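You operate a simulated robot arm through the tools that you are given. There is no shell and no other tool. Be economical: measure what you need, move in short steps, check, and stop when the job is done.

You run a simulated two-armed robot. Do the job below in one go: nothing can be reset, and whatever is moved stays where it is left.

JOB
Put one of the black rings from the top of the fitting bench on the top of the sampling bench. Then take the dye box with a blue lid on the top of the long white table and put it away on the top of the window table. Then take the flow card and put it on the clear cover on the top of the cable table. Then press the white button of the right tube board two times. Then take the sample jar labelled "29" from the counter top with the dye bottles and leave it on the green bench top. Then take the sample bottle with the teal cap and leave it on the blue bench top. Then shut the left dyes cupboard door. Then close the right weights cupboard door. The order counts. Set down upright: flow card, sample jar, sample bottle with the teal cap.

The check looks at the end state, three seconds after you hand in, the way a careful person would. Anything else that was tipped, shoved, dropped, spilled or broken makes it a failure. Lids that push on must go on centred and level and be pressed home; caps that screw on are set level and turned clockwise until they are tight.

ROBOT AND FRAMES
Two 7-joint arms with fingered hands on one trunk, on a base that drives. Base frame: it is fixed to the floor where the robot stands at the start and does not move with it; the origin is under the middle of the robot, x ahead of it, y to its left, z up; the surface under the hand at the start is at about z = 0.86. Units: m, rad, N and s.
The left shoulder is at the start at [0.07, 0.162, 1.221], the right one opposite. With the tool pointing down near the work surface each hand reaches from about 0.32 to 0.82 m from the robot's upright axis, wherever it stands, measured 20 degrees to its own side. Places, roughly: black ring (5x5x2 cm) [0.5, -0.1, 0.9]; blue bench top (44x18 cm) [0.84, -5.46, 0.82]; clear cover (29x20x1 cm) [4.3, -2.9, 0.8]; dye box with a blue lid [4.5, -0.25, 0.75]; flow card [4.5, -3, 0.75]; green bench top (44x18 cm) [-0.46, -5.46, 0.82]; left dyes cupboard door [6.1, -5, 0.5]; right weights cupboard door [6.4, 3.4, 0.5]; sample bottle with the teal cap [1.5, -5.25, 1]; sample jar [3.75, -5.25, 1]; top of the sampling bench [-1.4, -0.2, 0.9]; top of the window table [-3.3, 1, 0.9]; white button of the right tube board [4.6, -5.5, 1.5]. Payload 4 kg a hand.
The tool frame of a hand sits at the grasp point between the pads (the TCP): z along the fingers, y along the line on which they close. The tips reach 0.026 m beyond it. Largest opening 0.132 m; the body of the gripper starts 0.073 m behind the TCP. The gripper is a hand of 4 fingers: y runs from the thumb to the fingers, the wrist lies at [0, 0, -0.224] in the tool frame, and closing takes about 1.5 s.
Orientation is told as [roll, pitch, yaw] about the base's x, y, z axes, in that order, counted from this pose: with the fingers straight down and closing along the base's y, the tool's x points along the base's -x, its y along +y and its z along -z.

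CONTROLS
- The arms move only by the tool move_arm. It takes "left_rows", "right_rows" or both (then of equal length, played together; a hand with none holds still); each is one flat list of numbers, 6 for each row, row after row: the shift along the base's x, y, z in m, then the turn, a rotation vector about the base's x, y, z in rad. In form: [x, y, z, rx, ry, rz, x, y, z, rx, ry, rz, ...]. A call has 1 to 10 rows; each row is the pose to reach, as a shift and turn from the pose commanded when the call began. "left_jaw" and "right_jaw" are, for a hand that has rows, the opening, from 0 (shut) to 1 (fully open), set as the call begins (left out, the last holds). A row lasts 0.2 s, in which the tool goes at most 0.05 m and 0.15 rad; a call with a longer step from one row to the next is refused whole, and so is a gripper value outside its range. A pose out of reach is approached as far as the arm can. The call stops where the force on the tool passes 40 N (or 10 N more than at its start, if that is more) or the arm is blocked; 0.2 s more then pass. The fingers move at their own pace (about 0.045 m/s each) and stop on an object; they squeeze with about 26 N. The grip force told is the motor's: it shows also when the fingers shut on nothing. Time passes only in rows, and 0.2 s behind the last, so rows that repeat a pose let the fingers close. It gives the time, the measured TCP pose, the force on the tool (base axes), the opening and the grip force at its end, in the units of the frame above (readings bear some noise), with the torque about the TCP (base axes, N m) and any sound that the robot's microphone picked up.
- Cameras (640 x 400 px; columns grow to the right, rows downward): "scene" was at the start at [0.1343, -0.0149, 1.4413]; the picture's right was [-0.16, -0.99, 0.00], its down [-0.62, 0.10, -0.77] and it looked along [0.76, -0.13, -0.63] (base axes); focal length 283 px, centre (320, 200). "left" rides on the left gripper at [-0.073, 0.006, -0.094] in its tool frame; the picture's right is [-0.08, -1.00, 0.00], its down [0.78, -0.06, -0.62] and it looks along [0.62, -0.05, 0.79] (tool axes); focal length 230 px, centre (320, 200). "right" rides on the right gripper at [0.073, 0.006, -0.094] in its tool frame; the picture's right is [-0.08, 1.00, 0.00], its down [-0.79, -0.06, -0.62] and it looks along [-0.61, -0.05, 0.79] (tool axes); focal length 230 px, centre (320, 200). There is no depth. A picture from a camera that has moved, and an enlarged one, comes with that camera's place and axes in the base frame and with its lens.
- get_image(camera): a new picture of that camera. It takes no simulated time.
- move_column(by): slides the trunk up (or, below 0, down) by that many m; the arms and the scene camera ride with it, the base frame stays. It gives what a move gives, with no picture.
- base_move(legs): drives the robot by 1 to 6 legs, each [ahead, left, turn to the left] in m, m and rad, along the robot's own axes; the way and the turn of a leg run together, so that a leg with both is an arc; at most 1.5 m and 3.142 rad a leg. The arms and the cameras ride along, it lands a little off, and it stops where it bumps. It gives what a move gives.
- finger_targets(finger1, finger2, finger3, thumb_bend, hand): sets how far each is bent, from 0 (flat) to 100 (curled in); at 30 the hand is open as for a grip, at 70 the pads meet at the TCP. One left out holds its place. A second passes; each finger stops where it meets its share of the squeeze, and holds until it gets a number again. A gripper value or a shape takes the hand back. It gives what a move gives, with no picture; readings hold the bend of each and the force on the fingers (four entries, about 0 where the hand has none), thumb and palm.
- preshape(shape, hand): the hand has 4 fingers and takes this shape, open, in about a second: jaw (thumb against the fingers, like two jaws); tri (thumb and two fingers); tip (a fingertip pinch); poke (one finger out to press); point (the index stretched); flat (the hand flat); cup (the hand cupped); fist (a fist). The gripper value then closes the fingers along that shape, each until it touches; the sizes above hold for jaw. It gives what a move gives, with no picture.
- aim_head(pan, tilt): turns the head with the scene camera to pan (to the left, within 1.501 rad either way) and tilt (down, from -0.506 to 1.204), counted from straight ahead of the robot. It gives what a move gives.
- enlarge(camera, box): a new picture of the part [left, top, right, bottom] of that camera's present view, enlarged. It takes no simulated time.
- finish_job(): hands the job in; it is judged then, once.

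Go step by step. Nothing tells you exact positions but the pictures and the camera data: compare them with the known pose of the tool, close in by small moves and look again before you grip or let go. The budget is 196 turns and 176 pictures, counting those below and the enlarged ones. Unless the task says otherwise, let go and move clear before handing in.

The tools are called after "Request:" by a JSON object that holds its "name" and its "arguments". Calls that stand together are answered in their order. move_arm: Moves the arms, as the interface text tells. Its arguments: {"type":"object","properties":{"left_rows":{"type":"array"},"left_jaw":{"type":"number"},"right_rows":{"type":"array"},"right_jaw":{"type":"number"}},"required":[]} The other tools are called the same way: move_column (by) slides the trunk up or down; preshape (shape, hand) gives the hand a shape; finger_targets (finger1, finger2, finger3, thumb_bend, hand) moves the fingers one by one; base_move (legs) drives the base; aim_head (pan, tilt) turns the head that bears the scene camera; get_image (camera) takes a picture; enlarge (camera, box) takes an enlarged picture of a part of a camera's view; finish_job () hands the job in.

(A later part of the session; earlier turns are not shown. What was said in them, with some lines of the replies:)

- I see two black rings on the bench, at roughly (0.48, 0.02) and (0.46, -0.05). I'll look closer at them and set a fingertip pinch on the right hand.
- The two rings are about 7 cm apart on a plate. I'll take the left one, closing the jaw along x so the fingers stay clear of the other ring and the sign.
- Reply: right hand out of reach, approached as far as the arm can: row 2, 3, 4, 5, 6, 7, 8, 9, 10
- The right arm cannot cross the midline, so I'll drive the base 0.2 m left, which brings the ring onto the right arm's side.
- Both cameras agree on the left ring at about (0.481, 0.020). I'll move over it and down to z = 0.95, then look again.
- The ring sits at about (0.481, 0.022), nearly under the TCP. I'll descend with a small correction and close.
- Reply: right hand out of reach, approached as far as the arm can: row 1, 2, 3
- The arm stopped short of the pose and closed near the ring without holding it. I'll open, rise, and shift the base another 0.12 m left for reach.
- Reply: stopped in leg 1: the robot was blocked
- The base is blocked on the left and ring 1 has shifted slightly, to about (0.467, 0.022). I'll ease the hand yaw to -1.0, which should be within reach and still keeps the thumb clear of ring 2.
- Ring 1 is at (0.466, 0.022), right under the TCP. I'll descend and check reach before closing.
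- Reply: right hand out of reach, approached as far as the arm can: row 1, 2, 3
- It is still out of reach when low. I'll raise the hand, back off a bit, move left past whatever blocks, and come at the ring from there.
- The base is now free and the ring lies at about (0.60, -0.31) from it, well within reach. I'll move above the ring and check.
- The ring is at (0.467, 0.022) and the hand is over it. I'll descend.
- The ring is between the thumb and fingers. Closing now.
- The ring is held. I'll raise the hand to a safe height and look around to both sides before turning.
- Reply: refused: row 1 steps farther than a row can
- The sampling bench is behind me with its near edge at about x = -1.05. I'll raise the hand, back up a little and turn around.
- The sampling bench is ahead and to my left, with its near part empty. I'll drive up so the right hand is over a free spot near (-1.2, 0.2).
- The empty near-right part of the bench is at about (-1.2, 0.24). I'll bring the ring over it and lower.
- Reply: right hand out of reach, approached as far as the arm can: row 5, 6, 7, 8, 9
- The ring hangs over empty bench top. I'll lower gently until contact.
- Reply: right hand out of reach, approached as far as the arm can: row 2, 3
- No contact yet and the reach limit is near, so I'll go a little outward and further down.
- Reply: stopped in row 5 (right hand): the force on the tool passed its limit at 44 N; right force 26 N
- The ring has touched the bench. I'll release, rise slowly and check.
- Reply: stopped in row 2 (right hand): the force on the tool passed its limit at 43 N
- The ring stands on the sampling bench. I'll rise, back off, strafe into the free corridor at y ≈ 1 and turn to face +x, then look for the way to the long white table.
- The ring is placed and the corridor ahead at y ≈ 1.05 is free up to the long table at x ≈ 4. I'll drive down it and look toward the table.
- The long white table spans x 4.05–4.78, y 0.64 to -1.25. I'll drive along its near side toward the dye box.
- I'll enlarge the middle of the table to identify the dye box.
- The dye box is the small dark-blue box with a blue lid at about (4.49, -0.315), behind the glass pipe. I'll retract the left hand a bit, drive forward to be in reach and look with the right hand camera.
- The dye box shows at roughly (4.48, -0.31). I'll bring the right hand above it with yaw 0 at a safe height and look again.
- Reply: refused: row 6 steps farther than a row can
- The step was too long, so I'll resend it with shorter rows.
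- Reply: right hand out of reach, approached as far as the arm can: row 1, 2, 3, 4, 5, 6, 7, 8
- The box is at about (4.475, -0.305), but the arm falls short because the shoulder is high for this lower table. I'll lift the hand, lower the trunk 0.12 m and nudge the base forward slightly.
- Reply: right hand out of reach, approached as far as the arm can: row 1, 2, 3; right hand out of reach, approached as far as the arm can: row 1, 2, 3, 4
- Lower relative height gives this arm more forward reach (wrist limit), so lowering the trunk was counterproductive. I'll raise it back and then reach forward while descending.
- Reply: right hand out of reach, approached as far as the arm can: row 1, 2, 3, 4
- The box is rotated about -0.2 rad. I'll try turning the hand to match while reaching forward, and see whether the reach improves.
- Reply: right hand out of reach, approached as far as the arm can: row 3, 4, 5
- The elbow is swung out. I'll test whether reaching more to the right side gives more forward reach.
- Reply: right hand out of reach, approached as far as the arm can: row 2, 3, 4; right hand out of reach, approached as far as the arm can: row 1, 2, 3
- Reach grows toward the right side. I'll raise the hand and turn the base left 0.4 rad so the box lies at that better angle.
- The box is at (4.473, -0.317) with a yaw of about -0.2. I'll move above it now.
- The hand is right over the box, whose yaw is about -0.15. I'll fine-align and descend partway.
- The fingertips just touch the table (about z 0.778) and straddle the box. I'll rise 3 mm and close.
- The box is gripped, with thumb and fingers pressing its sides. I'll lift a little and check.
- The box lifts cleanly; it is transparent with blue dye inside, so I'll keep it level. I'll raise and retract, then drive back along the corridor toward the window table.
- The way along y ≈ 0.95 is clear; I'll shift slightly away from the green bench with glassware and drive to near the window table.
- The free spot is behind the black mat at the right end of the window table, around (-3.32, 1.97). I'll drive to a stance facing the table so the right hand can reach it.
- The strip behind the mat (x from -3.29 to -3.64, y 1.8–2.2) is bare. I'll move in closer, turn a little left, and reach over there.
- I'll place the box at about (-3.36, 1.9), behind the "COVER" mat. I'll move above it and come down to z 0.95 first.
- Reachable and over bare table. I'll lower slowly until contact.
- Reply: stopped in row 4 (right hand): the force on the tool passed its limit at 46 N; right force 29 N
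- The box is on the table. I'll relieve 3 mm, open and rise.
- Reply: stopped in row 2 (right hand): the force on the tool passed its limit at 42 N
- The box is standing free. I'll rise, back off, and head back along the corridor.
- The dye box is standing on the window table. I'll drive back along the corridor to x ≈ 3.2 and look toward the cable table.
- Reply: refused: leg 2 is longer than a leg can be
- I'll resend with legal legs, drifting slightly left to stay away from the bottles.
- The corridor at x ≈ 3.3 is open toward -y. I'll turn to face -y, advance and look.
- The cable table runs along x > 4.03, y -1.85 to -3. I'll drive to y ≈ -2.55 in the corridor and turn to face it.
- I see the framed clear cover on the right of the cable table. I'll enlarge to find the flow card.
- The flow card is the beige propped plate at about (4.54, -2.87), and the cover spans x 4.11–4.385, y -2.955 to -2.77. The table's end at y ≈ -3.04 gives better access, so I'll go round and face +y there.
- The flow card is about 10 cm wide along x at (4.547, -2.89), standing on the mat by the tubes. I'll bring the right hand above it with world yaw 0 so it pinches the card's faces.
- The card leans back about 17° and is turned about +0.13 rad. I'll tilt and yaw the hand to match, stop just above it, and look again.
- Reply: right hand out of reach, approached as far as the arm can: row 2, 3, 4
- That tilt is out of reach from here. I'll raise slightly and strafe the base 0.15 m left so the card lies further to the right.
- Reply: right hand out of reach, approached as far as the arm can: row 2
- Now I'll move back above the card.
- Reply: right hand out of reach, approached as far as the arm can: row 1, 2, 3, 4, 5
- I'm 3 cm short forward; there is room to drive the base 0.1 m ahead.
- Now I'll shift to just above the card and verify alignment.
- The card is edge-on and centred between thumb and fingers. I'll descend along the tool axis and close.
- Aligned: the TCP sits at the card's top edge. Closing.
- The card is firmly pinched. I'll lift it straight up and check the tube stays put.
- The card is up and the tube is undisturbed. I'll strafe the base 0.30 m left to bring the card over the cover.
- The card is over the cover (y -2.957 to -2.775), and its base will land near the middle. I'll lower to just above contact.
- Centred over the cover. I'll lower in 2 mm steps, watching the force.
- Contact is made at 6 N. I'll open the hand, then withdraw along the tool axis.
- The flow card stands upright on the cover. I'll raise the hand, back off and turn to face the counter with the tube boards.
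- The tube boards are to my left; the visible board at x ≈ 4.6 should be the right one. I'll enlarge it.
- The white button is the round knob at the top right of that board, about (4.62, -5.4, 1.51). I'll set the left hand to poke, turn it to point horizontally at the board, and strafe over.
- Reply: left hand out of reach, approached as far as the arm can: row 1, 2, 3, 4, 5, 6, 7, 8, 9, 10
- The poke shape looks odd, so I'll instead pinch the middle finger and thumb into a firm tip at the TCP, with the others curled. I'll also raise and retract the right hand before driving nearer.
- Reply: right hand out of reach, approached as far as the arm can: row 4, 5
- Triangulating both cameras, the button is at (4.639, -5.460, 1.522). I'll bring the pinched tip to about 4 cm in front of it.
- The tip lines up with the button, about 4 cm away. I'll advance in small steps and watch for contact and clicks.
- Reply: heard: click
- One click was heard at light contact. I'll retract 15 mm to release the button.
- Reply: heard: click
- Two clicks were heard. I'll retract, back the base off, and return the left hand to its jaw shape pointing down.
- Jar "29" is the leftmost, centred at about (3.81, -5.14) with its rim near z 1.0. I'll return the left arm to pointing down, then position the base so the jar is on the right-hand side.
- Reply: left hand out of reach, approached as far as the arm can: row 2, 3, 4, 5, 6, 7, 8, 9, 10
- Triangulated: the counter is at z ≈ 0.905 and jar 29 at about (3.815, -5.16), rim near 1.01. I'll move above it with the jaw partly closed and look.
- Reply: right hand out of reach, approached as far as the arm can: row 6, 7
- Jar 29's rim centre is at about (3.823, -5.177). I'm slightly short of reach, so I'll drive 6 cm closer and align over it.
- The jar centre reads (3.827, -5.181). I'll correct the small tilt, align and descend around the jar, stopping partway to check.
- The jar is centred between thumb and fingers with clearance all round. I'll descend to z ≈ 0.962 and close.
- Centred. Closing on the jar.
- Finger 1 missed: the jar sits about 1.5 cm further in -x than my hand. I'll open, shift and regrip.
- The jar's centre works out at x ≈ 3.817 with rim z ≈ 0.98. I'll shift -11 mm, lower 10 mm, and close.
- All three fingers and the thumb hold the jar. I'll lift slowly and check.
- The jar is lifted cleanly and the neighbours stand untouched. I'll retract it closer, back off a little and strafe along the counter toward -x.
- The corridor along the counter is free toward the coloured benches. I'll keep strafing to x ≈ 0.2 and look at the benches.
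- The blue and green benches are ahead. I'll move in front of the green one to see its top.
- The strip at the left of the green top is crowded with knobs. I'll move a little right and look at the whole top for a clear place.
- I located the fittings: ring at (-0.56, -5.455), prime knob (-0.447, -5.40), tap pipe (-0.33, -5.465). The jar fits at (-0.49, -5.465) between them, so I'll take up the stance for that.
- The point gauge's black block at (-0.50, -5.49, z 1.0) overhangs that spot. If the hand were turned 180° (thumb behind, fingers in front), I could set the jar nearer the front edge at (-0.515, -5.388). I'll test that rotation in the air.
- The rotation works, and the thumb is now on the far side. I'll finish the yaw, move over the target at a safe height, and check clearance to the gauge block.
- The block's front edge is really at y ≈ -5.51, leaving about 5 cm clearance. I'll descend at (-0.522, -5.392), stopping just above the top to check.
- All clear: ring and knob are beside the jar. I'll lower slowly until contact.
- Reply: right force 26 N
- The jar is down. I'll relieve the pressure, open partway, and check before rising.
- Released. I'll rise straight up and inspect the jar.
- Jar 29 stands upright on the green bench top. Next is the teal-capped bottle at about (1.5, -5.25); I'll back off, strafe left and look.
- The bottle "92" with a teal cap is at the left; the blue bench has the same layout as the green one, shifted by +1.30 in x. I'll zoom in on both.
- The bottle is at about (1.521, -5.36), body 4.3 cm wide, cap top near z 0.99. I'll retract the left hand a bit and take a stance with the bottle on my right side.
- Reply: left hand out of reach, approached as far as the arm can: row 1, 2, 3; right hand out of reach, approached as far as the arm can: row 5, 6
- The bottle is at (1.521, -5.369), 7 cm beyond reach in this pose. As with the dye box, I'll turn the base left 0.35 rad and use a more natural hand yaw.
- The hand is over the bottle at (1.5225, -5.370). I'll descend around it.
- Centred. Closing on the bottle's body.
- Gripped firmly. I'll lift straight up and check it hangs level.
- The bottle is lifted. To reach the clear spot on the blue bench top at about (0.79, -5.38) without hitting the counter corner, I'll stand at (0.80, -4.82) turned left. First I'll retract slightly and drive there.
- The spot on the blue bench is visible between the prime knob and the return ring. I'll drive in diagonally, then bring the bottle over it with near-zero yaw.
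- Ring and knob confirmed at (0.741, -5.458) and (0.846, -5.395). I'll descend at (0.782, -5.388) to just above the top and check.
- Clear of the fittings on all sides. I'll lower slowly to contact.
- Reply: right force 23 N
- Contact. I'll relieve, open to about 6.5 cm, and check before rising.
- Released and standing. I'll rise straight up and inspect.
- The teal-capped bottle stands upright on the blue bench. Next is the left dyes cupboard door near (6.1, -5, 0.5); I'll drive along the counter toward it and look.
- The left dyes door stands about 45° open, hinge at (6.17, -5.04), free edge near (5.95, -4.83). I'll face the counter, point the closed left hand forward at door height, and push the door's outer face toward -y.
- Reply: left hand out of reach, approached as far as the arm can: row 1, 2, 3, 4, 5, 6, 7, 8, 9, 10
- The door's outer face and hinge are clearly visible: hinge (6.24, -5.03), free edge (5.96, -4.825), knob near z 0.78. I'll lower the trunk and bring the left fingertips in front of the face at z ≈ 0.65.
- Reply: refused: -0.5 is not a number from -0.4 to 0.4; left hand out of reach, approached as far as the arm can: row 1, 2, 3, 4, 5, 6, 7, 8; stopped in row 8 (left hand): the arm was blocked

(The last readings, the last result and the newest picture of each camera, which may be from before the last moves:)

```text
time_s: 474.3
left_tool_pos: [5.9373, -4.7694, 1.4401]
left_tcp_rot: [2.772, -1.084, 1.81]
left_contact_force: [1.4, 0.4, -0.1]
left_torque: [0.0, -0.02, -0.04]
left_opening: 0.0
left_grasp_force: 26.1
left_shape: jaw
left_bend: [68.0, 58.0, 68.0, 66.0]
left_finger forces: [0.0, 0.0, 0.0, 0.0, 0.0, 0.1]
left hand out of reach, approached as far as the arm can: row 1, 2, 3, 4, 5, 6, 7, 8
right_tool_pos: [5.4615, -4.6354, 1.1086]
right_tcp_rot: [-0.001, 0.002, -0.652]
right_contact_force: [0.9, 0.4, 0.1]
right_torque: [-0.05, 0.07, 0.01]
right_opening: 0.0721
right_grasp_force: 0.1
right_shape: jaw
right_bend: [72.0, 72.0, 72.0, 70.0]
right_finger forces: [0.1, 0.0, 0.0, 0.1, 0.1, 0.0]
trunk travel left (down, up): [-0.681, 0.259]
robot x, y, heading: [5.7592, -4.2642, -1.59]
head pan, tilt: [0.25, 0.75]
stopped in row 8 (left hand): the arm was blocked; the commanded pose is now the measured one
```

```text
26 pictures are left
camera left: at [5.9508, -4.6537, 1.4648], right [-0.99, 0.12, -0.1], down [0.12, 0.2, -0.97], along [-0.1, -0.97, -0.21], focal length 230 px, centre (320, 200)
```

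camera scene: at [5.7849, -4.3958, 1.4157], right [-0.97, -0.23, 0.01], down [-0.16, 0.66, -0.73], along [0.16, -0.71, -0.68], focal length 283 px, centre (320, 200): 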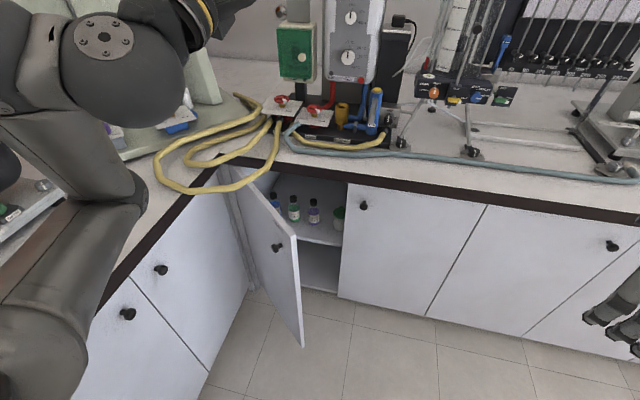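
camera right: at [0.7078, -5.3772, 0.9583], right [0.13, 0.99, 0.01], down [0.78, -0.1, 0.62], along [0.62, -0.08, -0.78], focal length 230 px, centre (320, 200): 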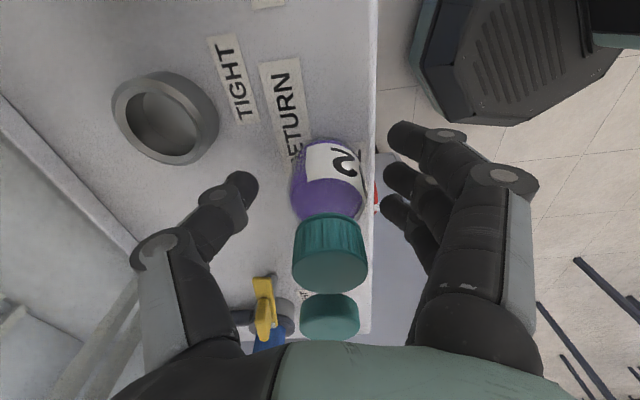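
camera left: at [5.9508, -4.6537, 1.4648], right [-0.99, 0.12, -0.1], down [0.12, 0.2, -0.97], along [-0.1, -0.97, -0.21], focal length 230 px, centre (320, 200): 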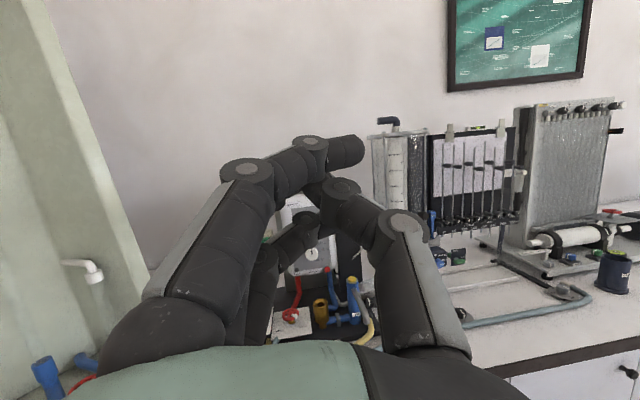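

The left elbow is cramped by the side counter there. Better: stand at (5.5, -4.42) facing +x, lower the right hand (fingers down) beyond the door's free edge, and sweep it toward -y. I'll reposition first.

Request:
{"name": "base_move", "arguments": {"legs": [[0.13, -0.27, 0], [0, 0, 1.58]]}}

Request:
{"name": "move_arm", "arguments": {"right_rows": [0.035, 0, 0, 0, 0, 0, 0.07, 0, 0, 0, 0, 0, 0.105, 0, 0, 0, 0, 0, 0.14, 0, 0, 0, 0, 0, 0.17, 0, 0, 0, 0, 0], "right_jaw": 0}}

Request:
{"name": "aim_head", "arguments": {"pan": -0.6, "tilt": 0.75}}

Request:
{"name": "get_image", "arguments": {"camera": "scene"}}

```text
time_s: 480.2
left_tool_pos: [5.9891, -4.2059, 1.441]
left_tcp_rot: [2.76, -1.083, -2.861]
left_contact_force: [0.4, -0.2, -0.5]
left_torque: [-0.05, 0.01, -0.03]
left_opening: 0.0001
left_grasp_force: 26.0
left_shape: jaw
left_bend: [68.0, 58.0, 68.0, 66.0]
left_finger forces: [0.0, 0.0, 0.1, 0.0, 0.0, 0.1]
right_tool_pos: [5.8687, -4.6844, 1.107]
right_tcp_rot: [0.005, -0.005, 0.948]
right_contact_force: [0.4, 0.4, 0.3]
right_torque: [-0.01, -0.01, 0.0]
right_opening: 0.0722
right_grasp_force: 0.2
right_shape: jaw
right_bend: [72.0, 72.0, 72.0, 70.0]
right_finger forces: [0.1, 0.0, 0.0, 0.1, 0.1, 0.0]
trunk travel left (down, up): [-0.681, 0.259]
robot x, y, heading: [5.4918, -4.3896, 0.009]
head pan, tilt: [0.25, 0.75]
```

```text
time_s: 481.4
left_tool_pos: [5.9911, -4.2057, 1.44]
left_tcp_rot: [2.76, -1.086, -2.859]
left_contact_force: [-1.2, 0.0, 0.5]
left_torque: [-0.02, -0.03, -0.01]
left_opening: 0.0002
left_grasp_force: 25.9
left_shape: jaw
left_bend: [68.0, 58.0, 68.0, 66.0]
left_finger forces: [0.1, 0.0, 0.1, 0.0, 0.0, 0.0]
right_tool_pos: [6.0399, -4.6838, 1.106]
right_tcp_rot: [0.005, -0.004, 0.949]
right_contact_force: [0.7, 0.3, -0.7]
right_torque: [-0.03, 0.02, 0.01]
right_opening: 0.0
right_grasp_force: 18.8
right_shape: jaw
right_bend: [66.0, 59.0, 66.0, 65.0]
right_finger forces: [0.0, 0.1, 0.1, 0.0, 0.1, 0.1]
trunk travel left (down, up): [-0.681, 0.259]
robot x, y, heading: [5.489, -4.3919, 0.013]
head pan, tilt: [0.25, 0.75]
```

```text
time_s: 482.6
left_tool_pos: [5.9897, -4.2053, 1.4403]
left_tcp_rot: [2.758, -1.084, -2.86]
left_contact_force: [-0.5, 0.1, 0.9]
left_torque: [0.03, -0.03, -0.02]
left_opening: 0.0002
left_grasp_force: 25.4
left_shape: jaw
left_bend: [68.0, 58.0, 68.0, 66.0]
left_finger forces: [0.0, 0.0, 0.0, 0.1, 0.0, 0.0]
right_tool_pos: [6.0392, -4.6839, 1.106]
right_tcp_rot: [0.005, -0.006, 0.948]
right_contact_force: [0.8, 1.4, -0.5]
right_torque: [0.0, 0.02, -0.01]
right_opening: 0.0
right_grasp_force: 26.0
right_shape: jaw
right_bend: [68.0, 59.0, 68.0, 66.0]
right_finger forces: [0.1, 0.0, 0.1, 0.1, 0.0, 0.1]
trunk travel left (down, up): [-0.681, 0.259]
robot x, y, heading: [5.4924, -4.393, 0.009]
head pan, tilt: [-0.6, 0.75]
```

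```text
25 pictures are left
camera scene: at [5.6078, -4.4376, 1.4157], right [-0.55, -0.83, 0.0], down [-0.57, 0.38, -0.73], along [0.61, -0.41, -0.68], focal length 283 px, centre (320, 200)
```

scene: 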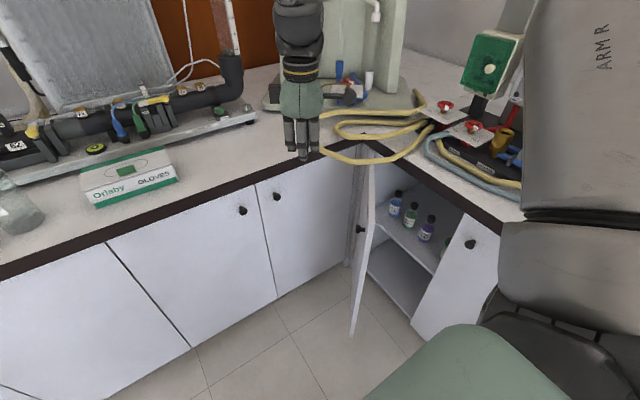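

The hand's camera bracket faces the door, so I'll turn the hand to world yaw -1.57 so the bare finger side does the pushing, then lower the trunk.

Request:
{"name": "move_arm", "arguments": {"right_rows": [0, 0, 0, 0, 0, -0.149, 0, 0, 0, 0, 0, -0.298, 0, 0, 0, 0, 0, -0.447, 0, 0, 0, 0, 0, -0.596, 0, 0, 0, 0, 0, -0.745, 0, 0, 0, 0, 0, -0.894, 0, 0, 0, 0, 0, -1.043, 0, 0, 0, 0, 0, -1.192, 0, 0, 0, 0, 0, -1.341, 0, 0, 0, 0, 0, -1.49]}}

Request:
{"name": "move_arm", "arguments": {"right_rows": [0, 0, 0, 0, 0, -0.149, 0, 0, 0, 0, 0, -0.298, 0, 0, 0, 0, 0, -0.447, 0, 0, 0, 0, 0, -0.596, 0, 0, 0, 0, 0, -0.745, 0, 0, 0, 0, 0, -0.894, 0, 0, 0, 0, 0, -1.0]}}

Request:
{"name": "move_column", "arguments": {"by": -0.4}}

Request:
{"name": "get_image", "arguments": {"camera": "scene"}}

```text
time_s: 484.8
left_tool_pos: [5.9899, -4.2063, 1.4407]
left_tcp_rot: [2.758, -1.083, -2.861]
left_contact_force: [-0.1, 0.0, -0.1]
left_torque: [0.0, 0.02, -0.03]
left_opening: 0.0003
left_grasp_force: 25.9
left_shape: jaw
left_bend: [68.0, 58.0, 68.0, 66.0]
left_finger forces: [0.0, 0.0, 0.0, 0.0, 0.1, 0.0]
right_tool_pos: [6.0387, -4.6852, 1.1065]
right_tcp_rot: [0.003, -0.006, -0.547]
right_contact_force: [0.0, 0.7, -0.4]
right_torque: [0.01, 0.05, 0.0]
right_opening: 0.0
right_grasp_force: 25.7
right_shape: jaw
right_bend: [68.0, 58.0, 68.0, 66.0]
right_finger forces: [0.0, 0.0, 0.0, 0.0, 0.1, 0.0]
trunk travel left (down, up): [-0.681, 0.259]
robot x, y, heading: [5.4905, -4.3902, 0.018]
head pan, tilt: [-0.6, 0.75]
```

```text
time_s: 486.4
left_tool_pos: [5.9898, -4.2054, 1.4413]
left_tcp_rot: [2.759, -1.085, -2.861]
left_contact_force: [-0.1, 0.1, -1.0]
left_torque: [0.0, 0.0, 0.01]
left_opening: 0.0
left_grasp_force: 26.1
left_shape: jaw
left_bend: [68.0, 58.0, 68.0, 66.0]
left_finger forces: [0.1, 0.0, 0.0, 0.1, 0.1, 0.0]
right_tool_pos: [6.0386, -4.6847, 1.1065]
right_tcp_rot: [0.004, -0.006, -1.544]
right_contact_force: [-0.4, 0.7, 0.2]
right_torque: [0.01, -0.02, 0.0]
right_opening: 0.0
right_grasp_force: 26.1
right_shape: jaw
right_bend: [68.0, 58.0, 68.0, 66.0]
right_finger forces: [0.1, 0.1, 0.0, 0.1, 0.0, 0.1]
trunk travel left (down, up): [-0.681, 0.259]
robot x, y, heading: [5.4873, -4.3893, 0.012]
head pan, tilt: [-0.6, 0.75]
```

```text
time_s: 490.2
left_tool_pos: [5.9899, -4.2062, 1.0398]
left_tcp_rot: [2.76, -1.085, -2.861]
left_contact_force: [-0.8, -0.9, -0.4]
left_torque: [0.01, 0.0, 0.02]
left_opening: 0.0
left_grasp_force: 26.6
left_shape: jaw
left_bend: [68.0, 58.0, 68.0, 66.0]
left_finger forces: [0.0, 0.1, 0.1, 0.0, 0.0, 0.0]
right_tool_pos: [6.0389, -4.6843, 0.7061]
right_tcp_rot: [0.003, -0.005, -1.543]
right_contact_force: [-0.8, 0.4, -0.3]
right_torque: [0.01, 0.01, 0.0]
right_opening: 0.0
right_grasp_force: 26.6
right_shape: jaw
right_bend: [68.0, 58.0, 68.0, 66.0]
right_finger forces: [0.0, 0.0, 0.1, 0.0, 0.0, 0.0]
trunk travel left (down, up): [-0.281, 0.659]
robot x, y, heading: [5.4893, -4.3914, 0.011]
head pan, tilt: [-0.6, 0.75]
```

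```text
24 pictures are left
camera scene: at [5.6076, -4.4376, 1.0158], right [-0.56, -0.83, 0.0], down [-0.57, 0.38, -0.73], along [0.61, -0.41, -0.68], focal length 283 px, centre (320, 200)
```

scene: 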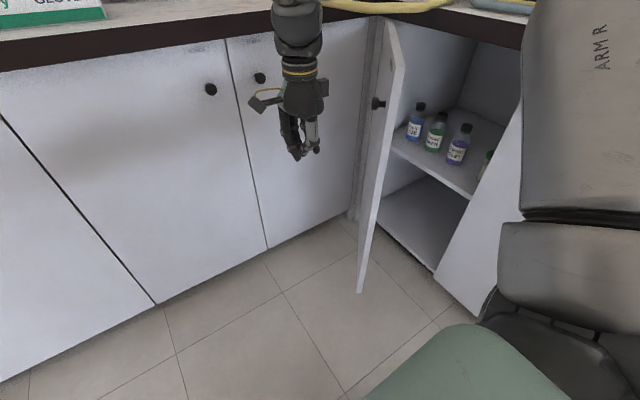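

The hand is on the outer side of the door. I'll lower it a bit more with the arm and start sweeping toward -y, checking the contact.

Request:
{"name": "move_arm", "arguments": {"right_rows": [0, 0, -0.04, 0, 0, 0, 0.005, 0, -0.08, 0, 0, 0, 0.01, -0.02, -0.11, 0, 0, 0, 0.01, -0.05, -0.12, 0, 0, 0, 0.01, -0.08, -0.12, 0, 0, 0, 0.01, -0.11, -0.12, 0, 0, 0, 0.01, -0.14, -0.12, 0, 0, 0, 0.01, -0.17, -0.12, 0, 0, 0, 0.01, -0.2, -0.12, 0, 0, 0]}}

Request:
{"name": "get_image", "arguments": {"camera": "scene"}}

```text
time_s: 492.2
left_tool_pos: [5.9906, -4.2067, 1.0397]
left_tcp_rot: [2.76, -1.084, -2.859]
left_contact_force: [0.4, 0.1, -0.5]
left_torque: [-0.03, -0.01, -0.01]
left_opening: 0.0
left_grasp_force: 25.8
left_shape: jaw
left_bend: [68.0, 58.0, 68.0, 66.0]
left_finger forces: [0.0, 0.1, 0.1, 0.0, 0.0, 0.1]
right_tool_pos: [6.0471, -4.8849, 0.5875]
right_tcp_rot: [0.002, -0.006, -1.543]
right_contact_force: [0.0, -0.6, -0.4]
right_torque: [-0.04, 0.01, -0.01]
right_opening: 0.0
right_grasp_force: 25.6
right_shape: jaw
right_bend: [68.0, 58.0, 68.0, 66.0]
right_finger forces: [0.0, 0.1, 0.1, 0.0, 0.0, 0.0]
trunk travel left (down, up): [-0.281, 0.659]
robot x, y, heading: [5.4908, -4.3901, 0.01]
head pan, tilt: [-0.6, 0.75]
```

```text
23 pictures are left
camera scene: at [5.6077, -4.438, 1.0157], right [-0.56, -0.83, 0.0], down [-0.57, 0.38, -0.73], along [0.61, -0.41, -0.68], focal length 283 px, centre (320, 200)
```

scene: 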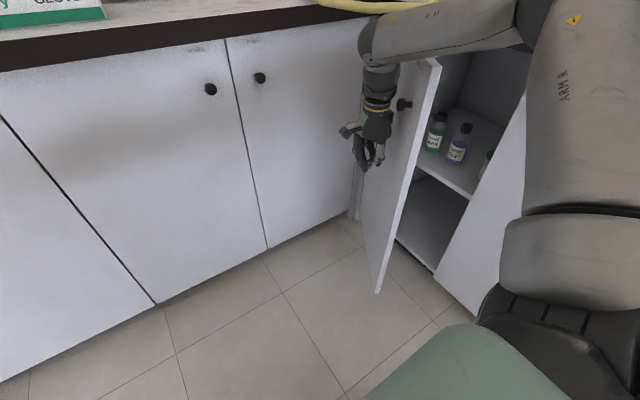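

The door is swinging shut. I'll keep pushing toward -y.

Request:
{"name": "move_arm", "arguments": {"right_rows": [0, -0.025, 0, 0, 0, 0, 0, -0.05, 0, 0, 0, 0, 0, -0.075, 0, 0, 0, 0, 0, -0.1, 0, 0, 0, 0]}}

Request:
{"name": "get_image", "arguments": {"camera": "scene"}}

```text
time_s: 493.2
left_tool_pos: [5.99, -4.2065, 1.0406]
left_tcp_rot: [2.759, -1.083, -2.858]
left_contact_force: [0.2, 1.1, 0.4]
left_torque: [-0.01, 0.0, -0.03]
left_opening: 0.0
left_grasp_force: 25.8
left_shape: jaw
left_bend: [68.0, 58.0, 68.0, 66.0]
left_finger forces: [0.0, 0.0, 0.0, 0.1, 0.0, 0.0]
right_tool_pos: [6.0483, -4.9849, 0.5887]
right_tcp_rot: [0.003, -0.005, -1.541]
right_contact_force: [-0.2, 0.0, 0.3]
right_torque: [0.02, 0.02, -0.01]
right_opening: 0.0001
right_grasp_force: 26.1
right_shape: jaw
right_bend: [68.0, 58.0, 68.0, 66.0]
right_finger forces: [0.0, 0.1, 0.1, 0.0, 0.0, 0.0]
trunk travel left (down, up): [-0.281, 0.659]
robot x, y, heading: [5.4843, -4.3906, 0.012]
head pan, tilt: [-0.6, 0.75]
```

```text
22 pictures are left
camera scene: at [5.6078, -4.438, 1.0157], right [-0.56, -0.83, 0.0], down [-0.57, 0.38, -0.73], along [0.61, -0.41, -0.68], focal length 283 px, centre (320, 200)
```

scene: 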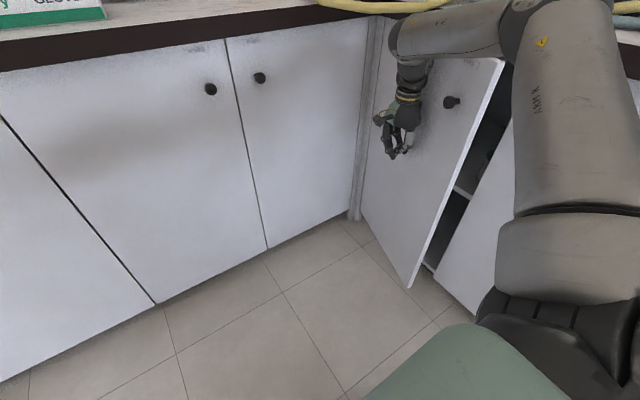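

Nearly shut. I'll push a further 6 cm.

Request:
{"name": "move_arm", "arguments": {"right_rows": [-0.005, -0.02, 0, 0, 0, 0, -0.01, -0.04, 0, 0, 0, 0, -0.01, -0.055, 0, 0, 0, 0, -0.01, -0.07, 0, 0, 0, 0]}}

Request:
{"name": "get_image", "arguments": {"camera": "scene"}}

```text
time_s: 494.2
left_tool_pos: [5.9902, -4.2069, 1.0405]
left_tcp_rot: [2.76, -1.083, -2.862]
left_contact_force: [-0.9, -0.7, 0.1]
left_torque: [0.01, -0.01, -0.02]
left_opening: 0.0
left_grasp_force: 26.2
left_shape: jaw
left_bend: [68.0, 58.0, 68.0, 66.0]
left_finger forces: [0.1, 0.1, 0.0, 0.0, 0.0, 0.1]
right_tool_pos: [6.039, -5.0541, 0.5869]
right_tcp_rot: [0.005, -0.004, -1.543]
right_contact_force: [0.7, 0.8, 0.3]
right_torque: [0.04, 0.01, 0.03]
right_opening: 0.0001
right_grasp_force: 26.0
right_shape: jaw
right_bend: [68.0, 58.0, 68.0, 66.0]
right_finger forces: [0.0, 0.2, 0.0, 0.1, 0.0, 0.0]
trunk travel left (down, up): [-0.281, 0.659]
robot x, y, heading: [5.4908, -4.3925, 0.013]
head pan, tilt: [-0.6, 0.75]
```

```text
21 pictures are left
camera scene: at [5.6078, -4.4378, 1.0157], right [-0.56, -0.83, 0.0], down [-0.57, 0.38, -0.73], along [0.61, -0.41, -0.68], focal length 283 px, centre (320, 200)
```

scene: 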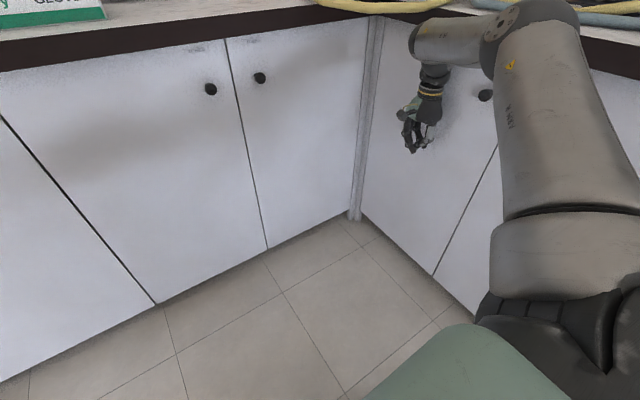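

It looks shut. I'll press a bit more to be sure it is home.

Request:
{"name": "move_arm", "arguments": {"right_rows": [-0.01, -0.005, 0, 0, 0, 0, -0.02, -0.01, 0, 0, 0, 0, -0.02, -0.016, 0, 0, 0, 0, -0.02, -0.022, 0, 0, 0, 0]}}

Request:
{"name": "enlarge", "arguments": {"camera": "scene", "box": [340, 0, 540, 300]}}

```text
time_s: 495.2
left_tool_pos: [5.9891, -4.1992, 1.0393]
left_tcp_rot: [2.768, -1.083, -2.865]
left_contact_force: [0.2, 0.2, 0.7]
left_torque: [0.0, -0.01, -0.02]
left_opening: 0.0001
left_grasp_force: 25.3
left_shape: jaw
left_bend: [68.0, 58.0, 68.0, 66.0]
left_finger forces: [0.1, 0.0, 0.0, 0.1, 0.1, 0.0]
right_tool_pos: [6.0184, -5.0695, 0.5873]
right_tcp_rot: [-0.003, -0.002, -1.538]
right_contact_force: [-0.4, 1.2, -0.2]
right_torque: [-0.12, -0.06, 0.0]
right_opening: 0.0
right_grasp_force: 26.1
right_shape: jaw
right_bend: [68.0, 58.0, 68.0, 66.0]
right_finger forces: [0.1, 0.0, 0.0, 0.0, 0.1, 1.2]
trunk travel left (down, up): [-0.281, 0.659]
robot x, y, heading: [5.4864, -4.3892, 0.017]
head pan, tilt: [-0.6, 0.75]
```

```text
1.33 times, centred on (440, 150) of scene
camera zoom: at [5.6067, -4.4323, 1.0156], right [-0.55, -0.83, 0.0], down [-0.57, 0.37, -0.73], along [0.61, -0.41, -0.68], focal length 378 px, centre (160, 267)
```

zoom: 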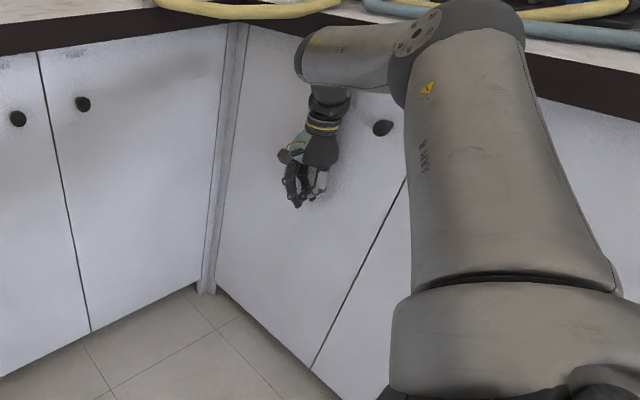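

The left dyes door is shut flush. I'll withdraw the hand, raise the trunk and drive up the aisle at x ≈ 5.5 toward the weights cupboard at (6.4, 3.4).

Request:
{"name": "move_arm", "arguments": {"right_rows": [0.01, 0.04, 0, 0, 0, 0, 0.01, 0.085, 0, 0, 0, 0, 0.01, 0.13, 0, 0, 0, 0, 0.01, 0.175, 0, 0, 0, 0, 0.01, 0.22, 0, 0, 0, 0, 0.0, 0.265, 0, 0, 0, 0, -0.02, 0.31, 0, 0, 0, 0, -0.06, 0.33, 0.02, 0, 0, 0, -0.1, 0.34, 0.04, 0, 0, 0]}}

Request:
{"name": "get_image", "arguments": {"camera": "scene"}}

Request:
{"name": "move_column", "arguments": {"by": 0.4}}

Request:
{"name": "base_move", "arguments": {"legs": [[0, 0.25, 0], [0, 0, 1.56], [1.5, 0, 0], [1.5, 0, 0], [1.5, 0, 0], [1.0, 0, 0]]}}

Request:
{"name": "aim_head", "arguments": {"pan": -0.4, "tilt": 0.5}}

Request:
{"name": "get_image", "arguments": {"camera": "scene"}}

```text
time_s: 497.2
left_tool_pos: [5.9883, -4.2063, 1.0415]
left_tcp_rot: [2.761, -1.085, -2.86]
left_contact_force: [-0.5, -0.1, -0.1]
left_torque: [-0.01, 0.05, -0.03]
left_opening: 0.0002
left_grasp_force: 26.1
left_shape: jaw
left_bend: [68.0, 58.0, 68.0, 66.0]
left_finger forces: [0.0, 0.0, 0.0, 0.1, 0.1, 0.2]
right_tool_pos: [5.9186, -4.7348, 0.6262]
right_tcp_rot: [0.007, -0.004, -1.542]
right_contact_force: [0.0, 0.3, -1.1]
right_torque: [-0.02, -0.01, -0.02]
right_opening: 0.0003
right_grasp_force: 25.8
right_shape: jaw
right_bend: [68.0, 58.0, 68.0, 66.0]
right_finger forces: [0.0, 0.1, 0.0, 0.0, 0.1, 0.0]
trunk travel left (down, up): [-0.281, 0.659]
robot x, y, heading: [5.4892, -4.3902, 0.01]
head pan, tilt: [-0.6, 0.75]
```

```text
19 pictures are left
camera scene: at [5.607, -4.4375, 1.0158], right [-0.56, -0.83, 0.0], down [-0.57, 0.38, -0.73], along [0.61, -0.41, -0.68], focal length 283 px, centre (320, 200)
```

scene: 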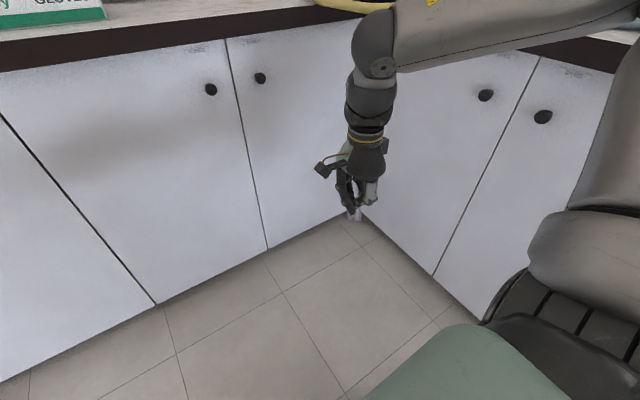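

```text
time_s: 501.0
left_tool_pos: [5.9896, -4.2056, 1.4397]
left_tcp_rot: [2.758, -1.081, -2.861]
left_contact_force: [0.6, 0.1, 0.4]
left_torque: [-0.01, -0.03, 0.01]
left_opening: 0.0
left_grasp_force: 26.2
left_shape: jaw
left_bend: [68.0, 58.0, 68.0, 66.0]
left_finger forces: [0.0, 0.0, 0.0, 0.1, 0.0, 0.0]
right_tool_pos: [5.9188, -4.7379, 1.025]
right_tcp_rot: [0.004, -0.005, -1.543]
right_contact_force: [-0.4, 0.3, -0.6]
right_torque: [-0.01, 0.0, 0.0]
right_opening: 0.0001
right_grasp_force: 26.1
right_shape: jaw
right_bend: [68.0, 58.0, 68.0, 66.0]
right_finger forces: [0.1, 0.0, 0.0, 0.0, 0.1, 0.1]
trunk travel left (down, up): [-0.681, 0.259]
robot x, y, heading: [5.4908, -4.3885, 0.013]
head pan, tilt: [-0.6, 0.75]
```

```text
time_s: 532.5
left_tool_pos: [5.1387, 1.8332, 1.4391]
left_tcp_rot: [2.761, -1.084, -1.266]
left_contact_force: [0.7, -0.6, -0.1]
left_torque: [0.01, -0.02, 0.01]
left_opening: 0.0002
left_grasp_force: 26.2
left_shape: jaw
left_bend: [68.0, 58.0, 68.0, 66.0]
left_finger forces: [0.0, 0.0, 0.0, 0.0, 0.1, 0.0]
right_tool_pos: [5.6691, 1.7738, 1.026]
right_tcp_rot: [0.004, -0.006, 0.051]
right_contact_force: [0.1, -0.4, 0.2]
right_torque: [0.01, 0.0, 0.02]
right_opening: 0.0
right_grasp_force: 25.8
right_shape: jaw
right_bend: [68.0, 58.0, 68.0, 66.0]
right_finger forces: [0.1, 0.1, 0.0, 0.0, 0.0, 0.0]
trunk travel left (down, up): [-0.681, 0.259]
robot x, y, heading: [5.3357, 1.3361, 1.607]
head pan, tilt: [-0.6, 0.75]
```

```text
time_s: 533.2
left_tool_pos: [5.138, 1.8333, 1.4395]
left_tcp_rot: [2.76, -1.085, -1.264]
left_contact_force: [-0.5, -0.1, 0.5]
left_torque: [0.01, -0.03, 0.03]
left_opening: 0.0002
left_grasp_force: 25.9
left_shape: jaw
left_bend: [68.0, 58.0, 68.0, 66.0]
left_finger forces: [0.0, 0.0, 0.0, 0.0, 0.1, 0.1]
right_tool_pos: [5.6689, 1.7748, 1.026]
right_tcp_rot: [0.004, -0.004, 0.05]
right_contact_force: [0.0, 0.8, -1.2]
right_torque: [0.0, 0.0, 0.02]
right_opening: 0.0001
right_grasp_force: 26.3
right_shape: jaw
right_bend: [68.0, 58.0, 68.0, 66.0]
right_finger forces: [0.1, 0.1, 0.1, 0.0, 0.0, 0.0]
trunk travel left (down, up): [-0.681, 0.259]
robot x, y, heading: [5.3354, 1.3376, 1.603]
head pan, tilt: [-0.4, 0.499]
```

```text
18 pictures are left
camera scene: at [5.3658, 1.471, 1.4376], right [0.93, -0.36, 0.0], down [-0.17, -0.45, -0.88], along [0.31, 0.82, -0.48], focal length 283 px, centre (320, 200)
```

scene: 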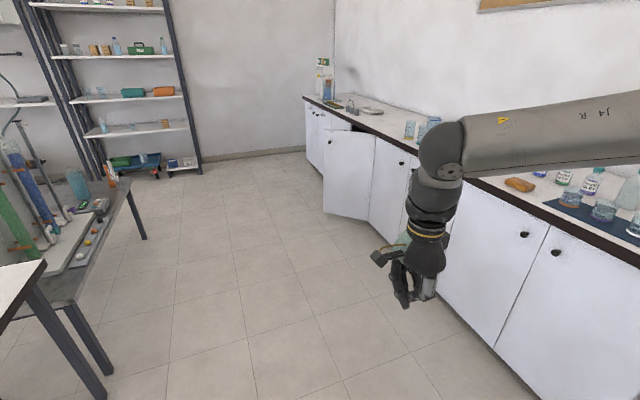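

The weights door is about 49° open: hinge (6.48, 3.25), free edge (6.17, 3.515), with its outer face toward me. I'll repeat the same manoeuvre facing +y and sweep the right hand toward +x.

Request:
{"name": "base_move", "arguments": {"legs": [[0, -0.46, -0.035], [1.48, 0, 0]]}}

Request:
{"name": "aim_head", "arguments": {"pan": -0.6, "tilt": 0.75}}

Request:
{"name": "get_image", "arguments": {"camera": "scene"}}

```text
time_s: 543.0
left_tool_pos: [5.5944, 3.3577, 1.4405]
left_tcp_rot: [2.762, -1.084, -1.294]
left_contact_force: [0.2, 0.5, 0.3]
left_torque: [0.0, 0.02, 0.01]
left_opening: 0.0
left_grasp_force: 26.4
left_shape: jaw
left_bend: [68.0, 58.0, 68.0, 66.0]
left_finger forces: [0.0, 0.0, 0.0, 0.0, 0.2, 0.0]
right_tool_pos: [6.1238, 3.2855, 1.0256]
right_tcp_rot: [0.004, -0.007, 0.027]
right_contact_force: [-0.3, 0.6, -0.1]
right_torque: [0.01, 0.03, 0.0]
right_opening: 0.0001
right_grasp_force: 26.1
right_shape: jaw
right_bend: [68.0, 58.0, 68.0, 66.0]
right_finger forces: [0.0, 0.1, 0.0, 0.0, 0.1, 0.0]
trunk travel left (down, up): [-0.681, 0.259]
robot x, y, heading: [5.782, 2.8578, 1.578]
head pan, tilt: [-0.4, 0.499]
```

```text
time_s: 543.8
left_tool_pos: [5.5946, 3.3584, 1.4412]
left_tcp_rot: [2.761, -1.083, -1.291]
left_contact_force: [-0.3, 0.4, 0.5]
left_torque: [0.0, -0.02, -0.01]
left_opening: 0.0002
left_grasp_force: 25.7
left_shape: jaw
left_bend: [68.0, 58.0, 68.0, 66.0]
left_finger forces: [0.0, 0.0, 0.1, 0.0, 0.1, 0.0]
right_tool_pos: [6.1242, 3.2844, 1.0244]
right_tcp_rot: [0.003, -0.006, 0.028]
right_contact_force: [0.6, 0.3, -0.7]
right_torque: [-0.01, 0.01, 0.02]
right_opening: 0.0001
right_grasp_force: 25.6
right_shape: jaw
right_bend: [68.0, 58.0, 68.0, 66.0]
right_finger forces: [0.0, 0.1, 0.0, 0.0, 0.0, 0.1]
trunk travel left (down, up): [-0.681, 0.259]
robot x, y, heading: [5.777, 2.8582, 1.576]
head pan, tilt: [-0.6, 0.75]
```

```text
17 pictures are left
camera scene: at [5.824, 2.9752, 1.4158], right [0.83, -0.56, 0.0], down [-0.38, -0.57, -0.73], along [0.41, 0.61, -0.68], focal length 283 px, centre (320, 200)
```

scene: 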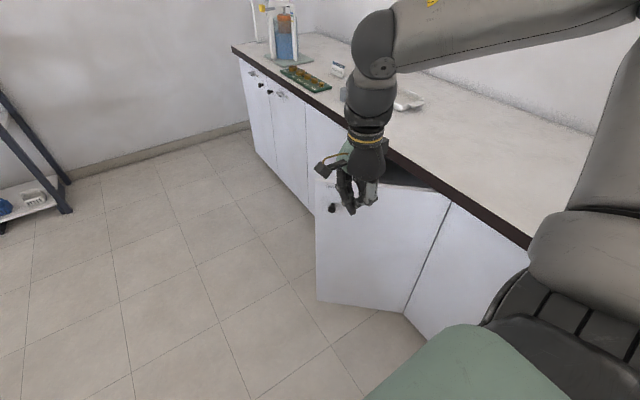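

Geometry confirmed: hinge (6.50, 3.275), free edge (6.20, 3.563). I'll lower the trunk, shift the hand along the face and sweep +x.

Request:
{"name": "move_column", "arguments": {"by": -0.4}}

Request:
{"name": "move_arm", "arguments": {"right_rows": [0, 0.03, -0.015, 0, 0, 0, 0, 0.06, -0.03, 0, 0, 0, 0.0, 0.09, -0.04, 0, 0, 0, 0.02, 0.11, -0.04, 0, 0, 0, 0.06, 0.115, -0.04, 0, 0, 0, 0.1, 0.115, -0.04, 0, 0, 0, 0.14, 0.115, -0.04, 0, 0, 0, 0.18, 0.115, -0.04, 0, 0, 0, 0.22, 0.115, -0.04, 0, 0, 0]}}

Request:
{"name": "get_image", "arguments": {"camera": "scene"}}

```text
time_s: 547.6
left_tool_pos: [5.595, 3.3583, 1.0408]
left_tcp_rot: [2.761, -1.084, -1.291]
left_contact_force: [-0.5, 0.5, -0.9]
left_torque: [0.0, -0.02, 0.01]
left_opening: 0.0001
left_grasp_force: 25.5
left_shape: jaw
left_bend: [68.0, 58.0, 68.0, 66.0]
left_finger forces: [0.0, 0.0, 0.0, 0.1, 0.0, 0.0]
right_tool_pos: [6.1246, 3.2859, 0.6262]
right_tcp_rot: [0.004, -0.006, 0.026]
right_contact_force: [-0.5, -0.4, 0.2]
right_torque: [-0.01, 0.0, 0.0]
right_opening: 0.0
right_grasp_force: 25.6
right_shape: jaw
right_bend: [68.0, 58.0, 68.0, 66.0]
right_finger forces: [0.0, 0.0, 0.0, 0.0, 0.0, 0.0]
trunk travel left (down, up): [-0.281, 0.659]
robot x, y, heading: [5.778, 2.8607, 1.578]
head pan, tilt: [-0.6, 0.75]
```

```text
time_s: 549.6
left_tool_pos: [5.5954, 3.3583, 1.0408]
left_tcp_rot: [2.759, -1.084, -1.292]
left_contact_force: [0.3, -0.3, 0.5]
left_torque: [0.01, 0.0, 0.0]
left_opening: 0.0
left_grasp_force: 25.7
left_shape: jaw
left_bend: [68.0, 58.0, 68.0, 66.0]
left_finger forces: [0.0, 0.0, 0.0, 0.1, 0.0, 0.0]
right_tool_pos: [6.3454, 3.4031, 0.5852]
right_tcp_rot: [0.004, -0.005, 0.025]
right_contact_force: [-0.1, -0.3, -0.1]
right_torque: [0.03, 0.01, -0.03]
right_opening: 0.0
right_grasp_force: 25.7
right_shape: jaw
right_bend: [68.0, 58.0, 68.0, 66.0]
right_finger forces: [0.1, 0.0, 0.1, 0.1, 0.0, 0.0]
trunk travel left (down, up): [-0.281, 0.659]
robot x, y, heading: [5.7783, 2.8549, 1.576]
head pan, tilt: [-0.6, 0.75]
```

```text
16 pictures are left
camera scene: at [5.8247, 2.9752, 1.0157], right [0.83, -0.56, 0.0], down [-0.38, -0.57, -0.73], along [0.41, 0.61, -0.68], focal length 283 px, centre (320, 200)
```

scene: 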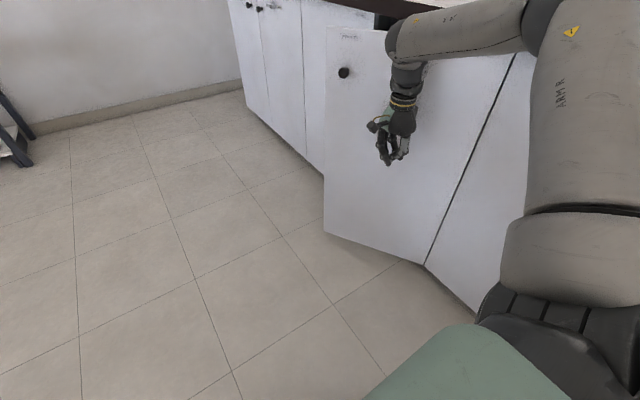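

Contact is beginning. I'll continue +x.

Request:
{"name": "move_arm", "arguments": {"right_rows": [0.03, 0.0, 0, 0, 0, 0, 0.06, 0.01, 0, 0, 0, 0, 0.09, 0.015, 0, 0, 0, 0, 0.115, 0.02, 0, 0, 0, 0, 0.135, 0.02, 0, 0, 0, 0]}}

Request:
{"name": "get_image", "arguments": {"camera": "scene"}}

```text
time_s: 550.9
left_tool_pos: [5.5851, 3.3559, 1.0408]
left_tcp_rot: [2.774, -1.085, -1.301]
left_contact_force: [0.6, -0.9, -0.2]
left_torque: [-0.01, -0.01, -0.02]
left_opening: 0.0
left_grasp_force: 26.7
left_shape: jaw
left_bend: [68.0, 58.0, 68.0, 66.0]
left_finger forces: [0.0, 0.0, 0.1, 0.0, 0.0, 0.0]
right_tool_pos: [6.469, 3.4225, 0.5863]
right_tcp_rot: [-0.001, -0.003, 0.036]
right_contact_force: [-0.7, 0.5, -1.0]
right_torque: [-0.03, -0.07, 0.01]
right_opening: 0.0
right_grasp_force: 26.2
right_shape: jaw
right_bend: [68.0, 58.0, 68.0, 66.0]
right_finger forces: [0.0, 0.0, 0.1, 0.0, 0.1, 1.2]
trunk travel left (down, up): [-0.281, 0.659]
robot x, y, heading: [5.7775, 2.8529, 1.583]
head pan, tilt: [-0.6, 0.75]
```

```text
15 pictures are left
camera scene: at [5.8163, 2.9733, 1.0156], right [0.83, -0.55, 0.0], down [-0.37, -0.57, -0.73], along [0.41, 0.61, -0.68], focal length 283 px, centre (320, 200)
```

scene: 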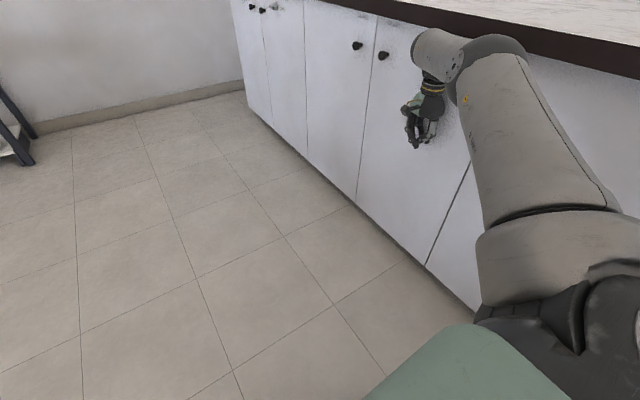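

The right weights door is shut and flush with its neighbour. I'll withdraw and check.

Request:
{"name": "move_arm", "arguments": {"right_rows": [-0.04, 0, 0, 0, 0, 0, -0.085, 0, 0, 0, 0, 0, -0.13, 0, 0, 0, 0, 0, -0.175, 0, 0, 0, 0, 0, -0.22, -0.02, 0, 0, 0, 0, -0.265, -0.04, 0, 0, 0, 0, -0.31, -0.06, 0, 0, 0, 0, -0.34, -0.08, 0, 0, 0, 0]}}

Request:
{"name": "move_column", "arguments": {"by": 0.4}}

Request:
{"name": "base_move", "arguments": {"legs": [[0, 0.35, 0]]}}

Request:
{"name": "get_image", "arguments": {"camera": "scene"}}

```text
time_s: 552.6
left_tool_pos: [5.5947, 3.3588, 1.0398]
left_tcp_rot: [2.761, -1.082, -1.293]
left_contact_force: [-0.4, 0.2, 0.2]
left_torque: [-0.03, 0.0, 0.01]
left_opening: 0.0
left_grasp_force: 25.9
left_shape: jaw
left_bend: [68.0, 58.0, 68.0, 66.0]
left_finger forces: [0.0, 0.0, 0.0, 0.0, 0.0, 0.0]
right_tool_pos: [6.1376, 3.3417, 0.5875]
right_tcp_rot: [0.006, -0.005, 0.025]
right_contact_force: [0.1, -0.2, 0.6]
right_torque: [0.01, -0.02, -0.04]
right_opening: 0.0
right_grasp_force: 25.9
right_shape: jaw
right_bend: [68.0, 58.0, 68.0, 66.0]
right_finger forces: [0.1, 0.0, 0.1, 0.0, 0.0, 0.0]
trunk travel left (down, up): [-0.281, 0.659]
robot x, y, heading: [5.7762, 2.8596, 1.579]
head pan, tilt: [-0.6, 0.75]
```

```text
time_s: 556.5
left_tool_pos: [5.5949, 3.3585, 1.4397]
left_tcp_rot: [2.761, -1.085, -1.291]
left_contact_force: [0.0, 0.5, 0.8]
left_torque: [-0.04, 0.03, 0.01]
left_opening: 0.0
left_grasp_force: 25.8
left_shape: jaw
left_bend: [68.0, 58.0, 68.0, 66.0]
left_finger forces: [0.0, 0.0, 0.1, 0.1, 0.1, 0.0]
right_tool_pos: [6.1382, 3.3424, 0.987]
right_tcp_rot: [0.003, -0.004, 0.025]
right_contact_force: [-0.3, 0.3, -0.9]
right_torque: [-0.03, 0.01, 0.0]
right_opening: 0.0002
right_grasp_force: 25.7
right_shape: jaw
right_bend: [68.0, 58.0, 68.0, 66.0]
right_finger forces: [0.1, 0.0, 0.0, 0.1, 0.0, 0.1]
trunk travel left (down, up): [-0.681, 0.259]
robot x, y, heading: [5.7791, 2.8576, 1.578]
head pan, tilt: [-0.6, 0.75]
```

```text
time_s: 558.8
left_tool_pos: [5.2435, 3.3548, 1.44]
left_tcp_rot: [2.76, -1.085, -1.294]
left_contact_force: [-0.5, 0.1, 0.2]
left_torque: [-0.02, -0.01, 0.0]
left_opening: 0.0001
left_grasp_force: 25.7
left_shape: jaw
left_bend: [68.0, 58.0, 68.0, 66.0]
left_finger forces: [0.0, 0.0, 0.0, 0.0, 0.0, 0.0]
right_tool_pos: [5.7879, 3.3395, 0.9859]
right_tcp_rot: [0.004, -0.004, 0.022]
right_contact_force: [0.8, 0.1, 0.5]
right_torque: [0.0, -0.03, -0.02]
right_opening: 0.0001
right_grasp_force: 25.8
right_shape: jaw
right_bend: [68.0, 58.0, 68.0, 66.0]
right_finger forces: [0.1, 0.0, 0.0, 0.1, 0.1, 0.0]
trunk travel left (down, up): [-0.681, 0.259]
robot x, y, heading: [5.4243, 2.8535, 1.577]
head pan, tilt: [-0.6, 0.75]
```

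```text
14 pictures are left
camera scene: at [5.4721, 2.9722, 1.4157], right [0.83, -0.56, 0.0], down [-0.38, -0.57, -0.73], along [0.41, 0.61, -0.68], focal length 283 px, centre (320, 200)
```

scene: 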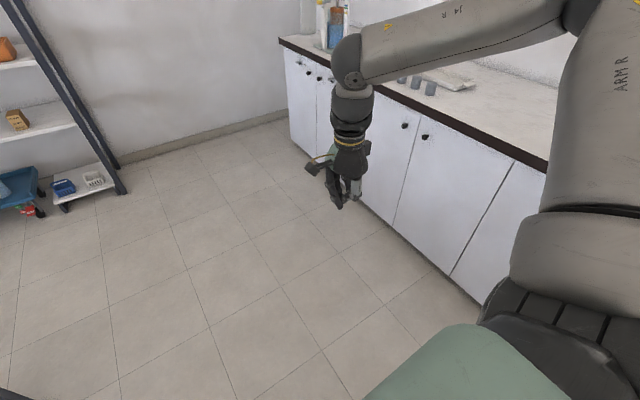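

Both cupboard doors are shut, all items are placed, and the hands are clear. I'm handing in.

Request:
{"name": "finish_job", "arguments": {}}

```text
The job is handed in.
```

I finished all eight steps in the order you gave and handed the job in. I don't have the verdict.

- **Black ring:** it stands on the sampling bench. My first grip attempt pushed it about 1 cm before I picked it up.
- **Dye box:** it is on the window table, behind the mat marked "COVER", with its lid on.
- **Flow card:** it stands upright on the clear cover.
- **White button:** I pressed the one on the tube board at the position you gave, (4.6, -5.5, 1.5), and heard two clicks. A similar board stands near x = 2, which I did not touch.
- **Sample jar "29":** it stands upright on the green bench top, between the fittings and partly over their flat labels.
- **Teal-capped bottle:** it stands upright on the blue bench top, in the matching spot.
- **Cupboard doors:** the left dyes door and the right weights door are both shut flush.

I saw nothing else tipped, spilled or broken.
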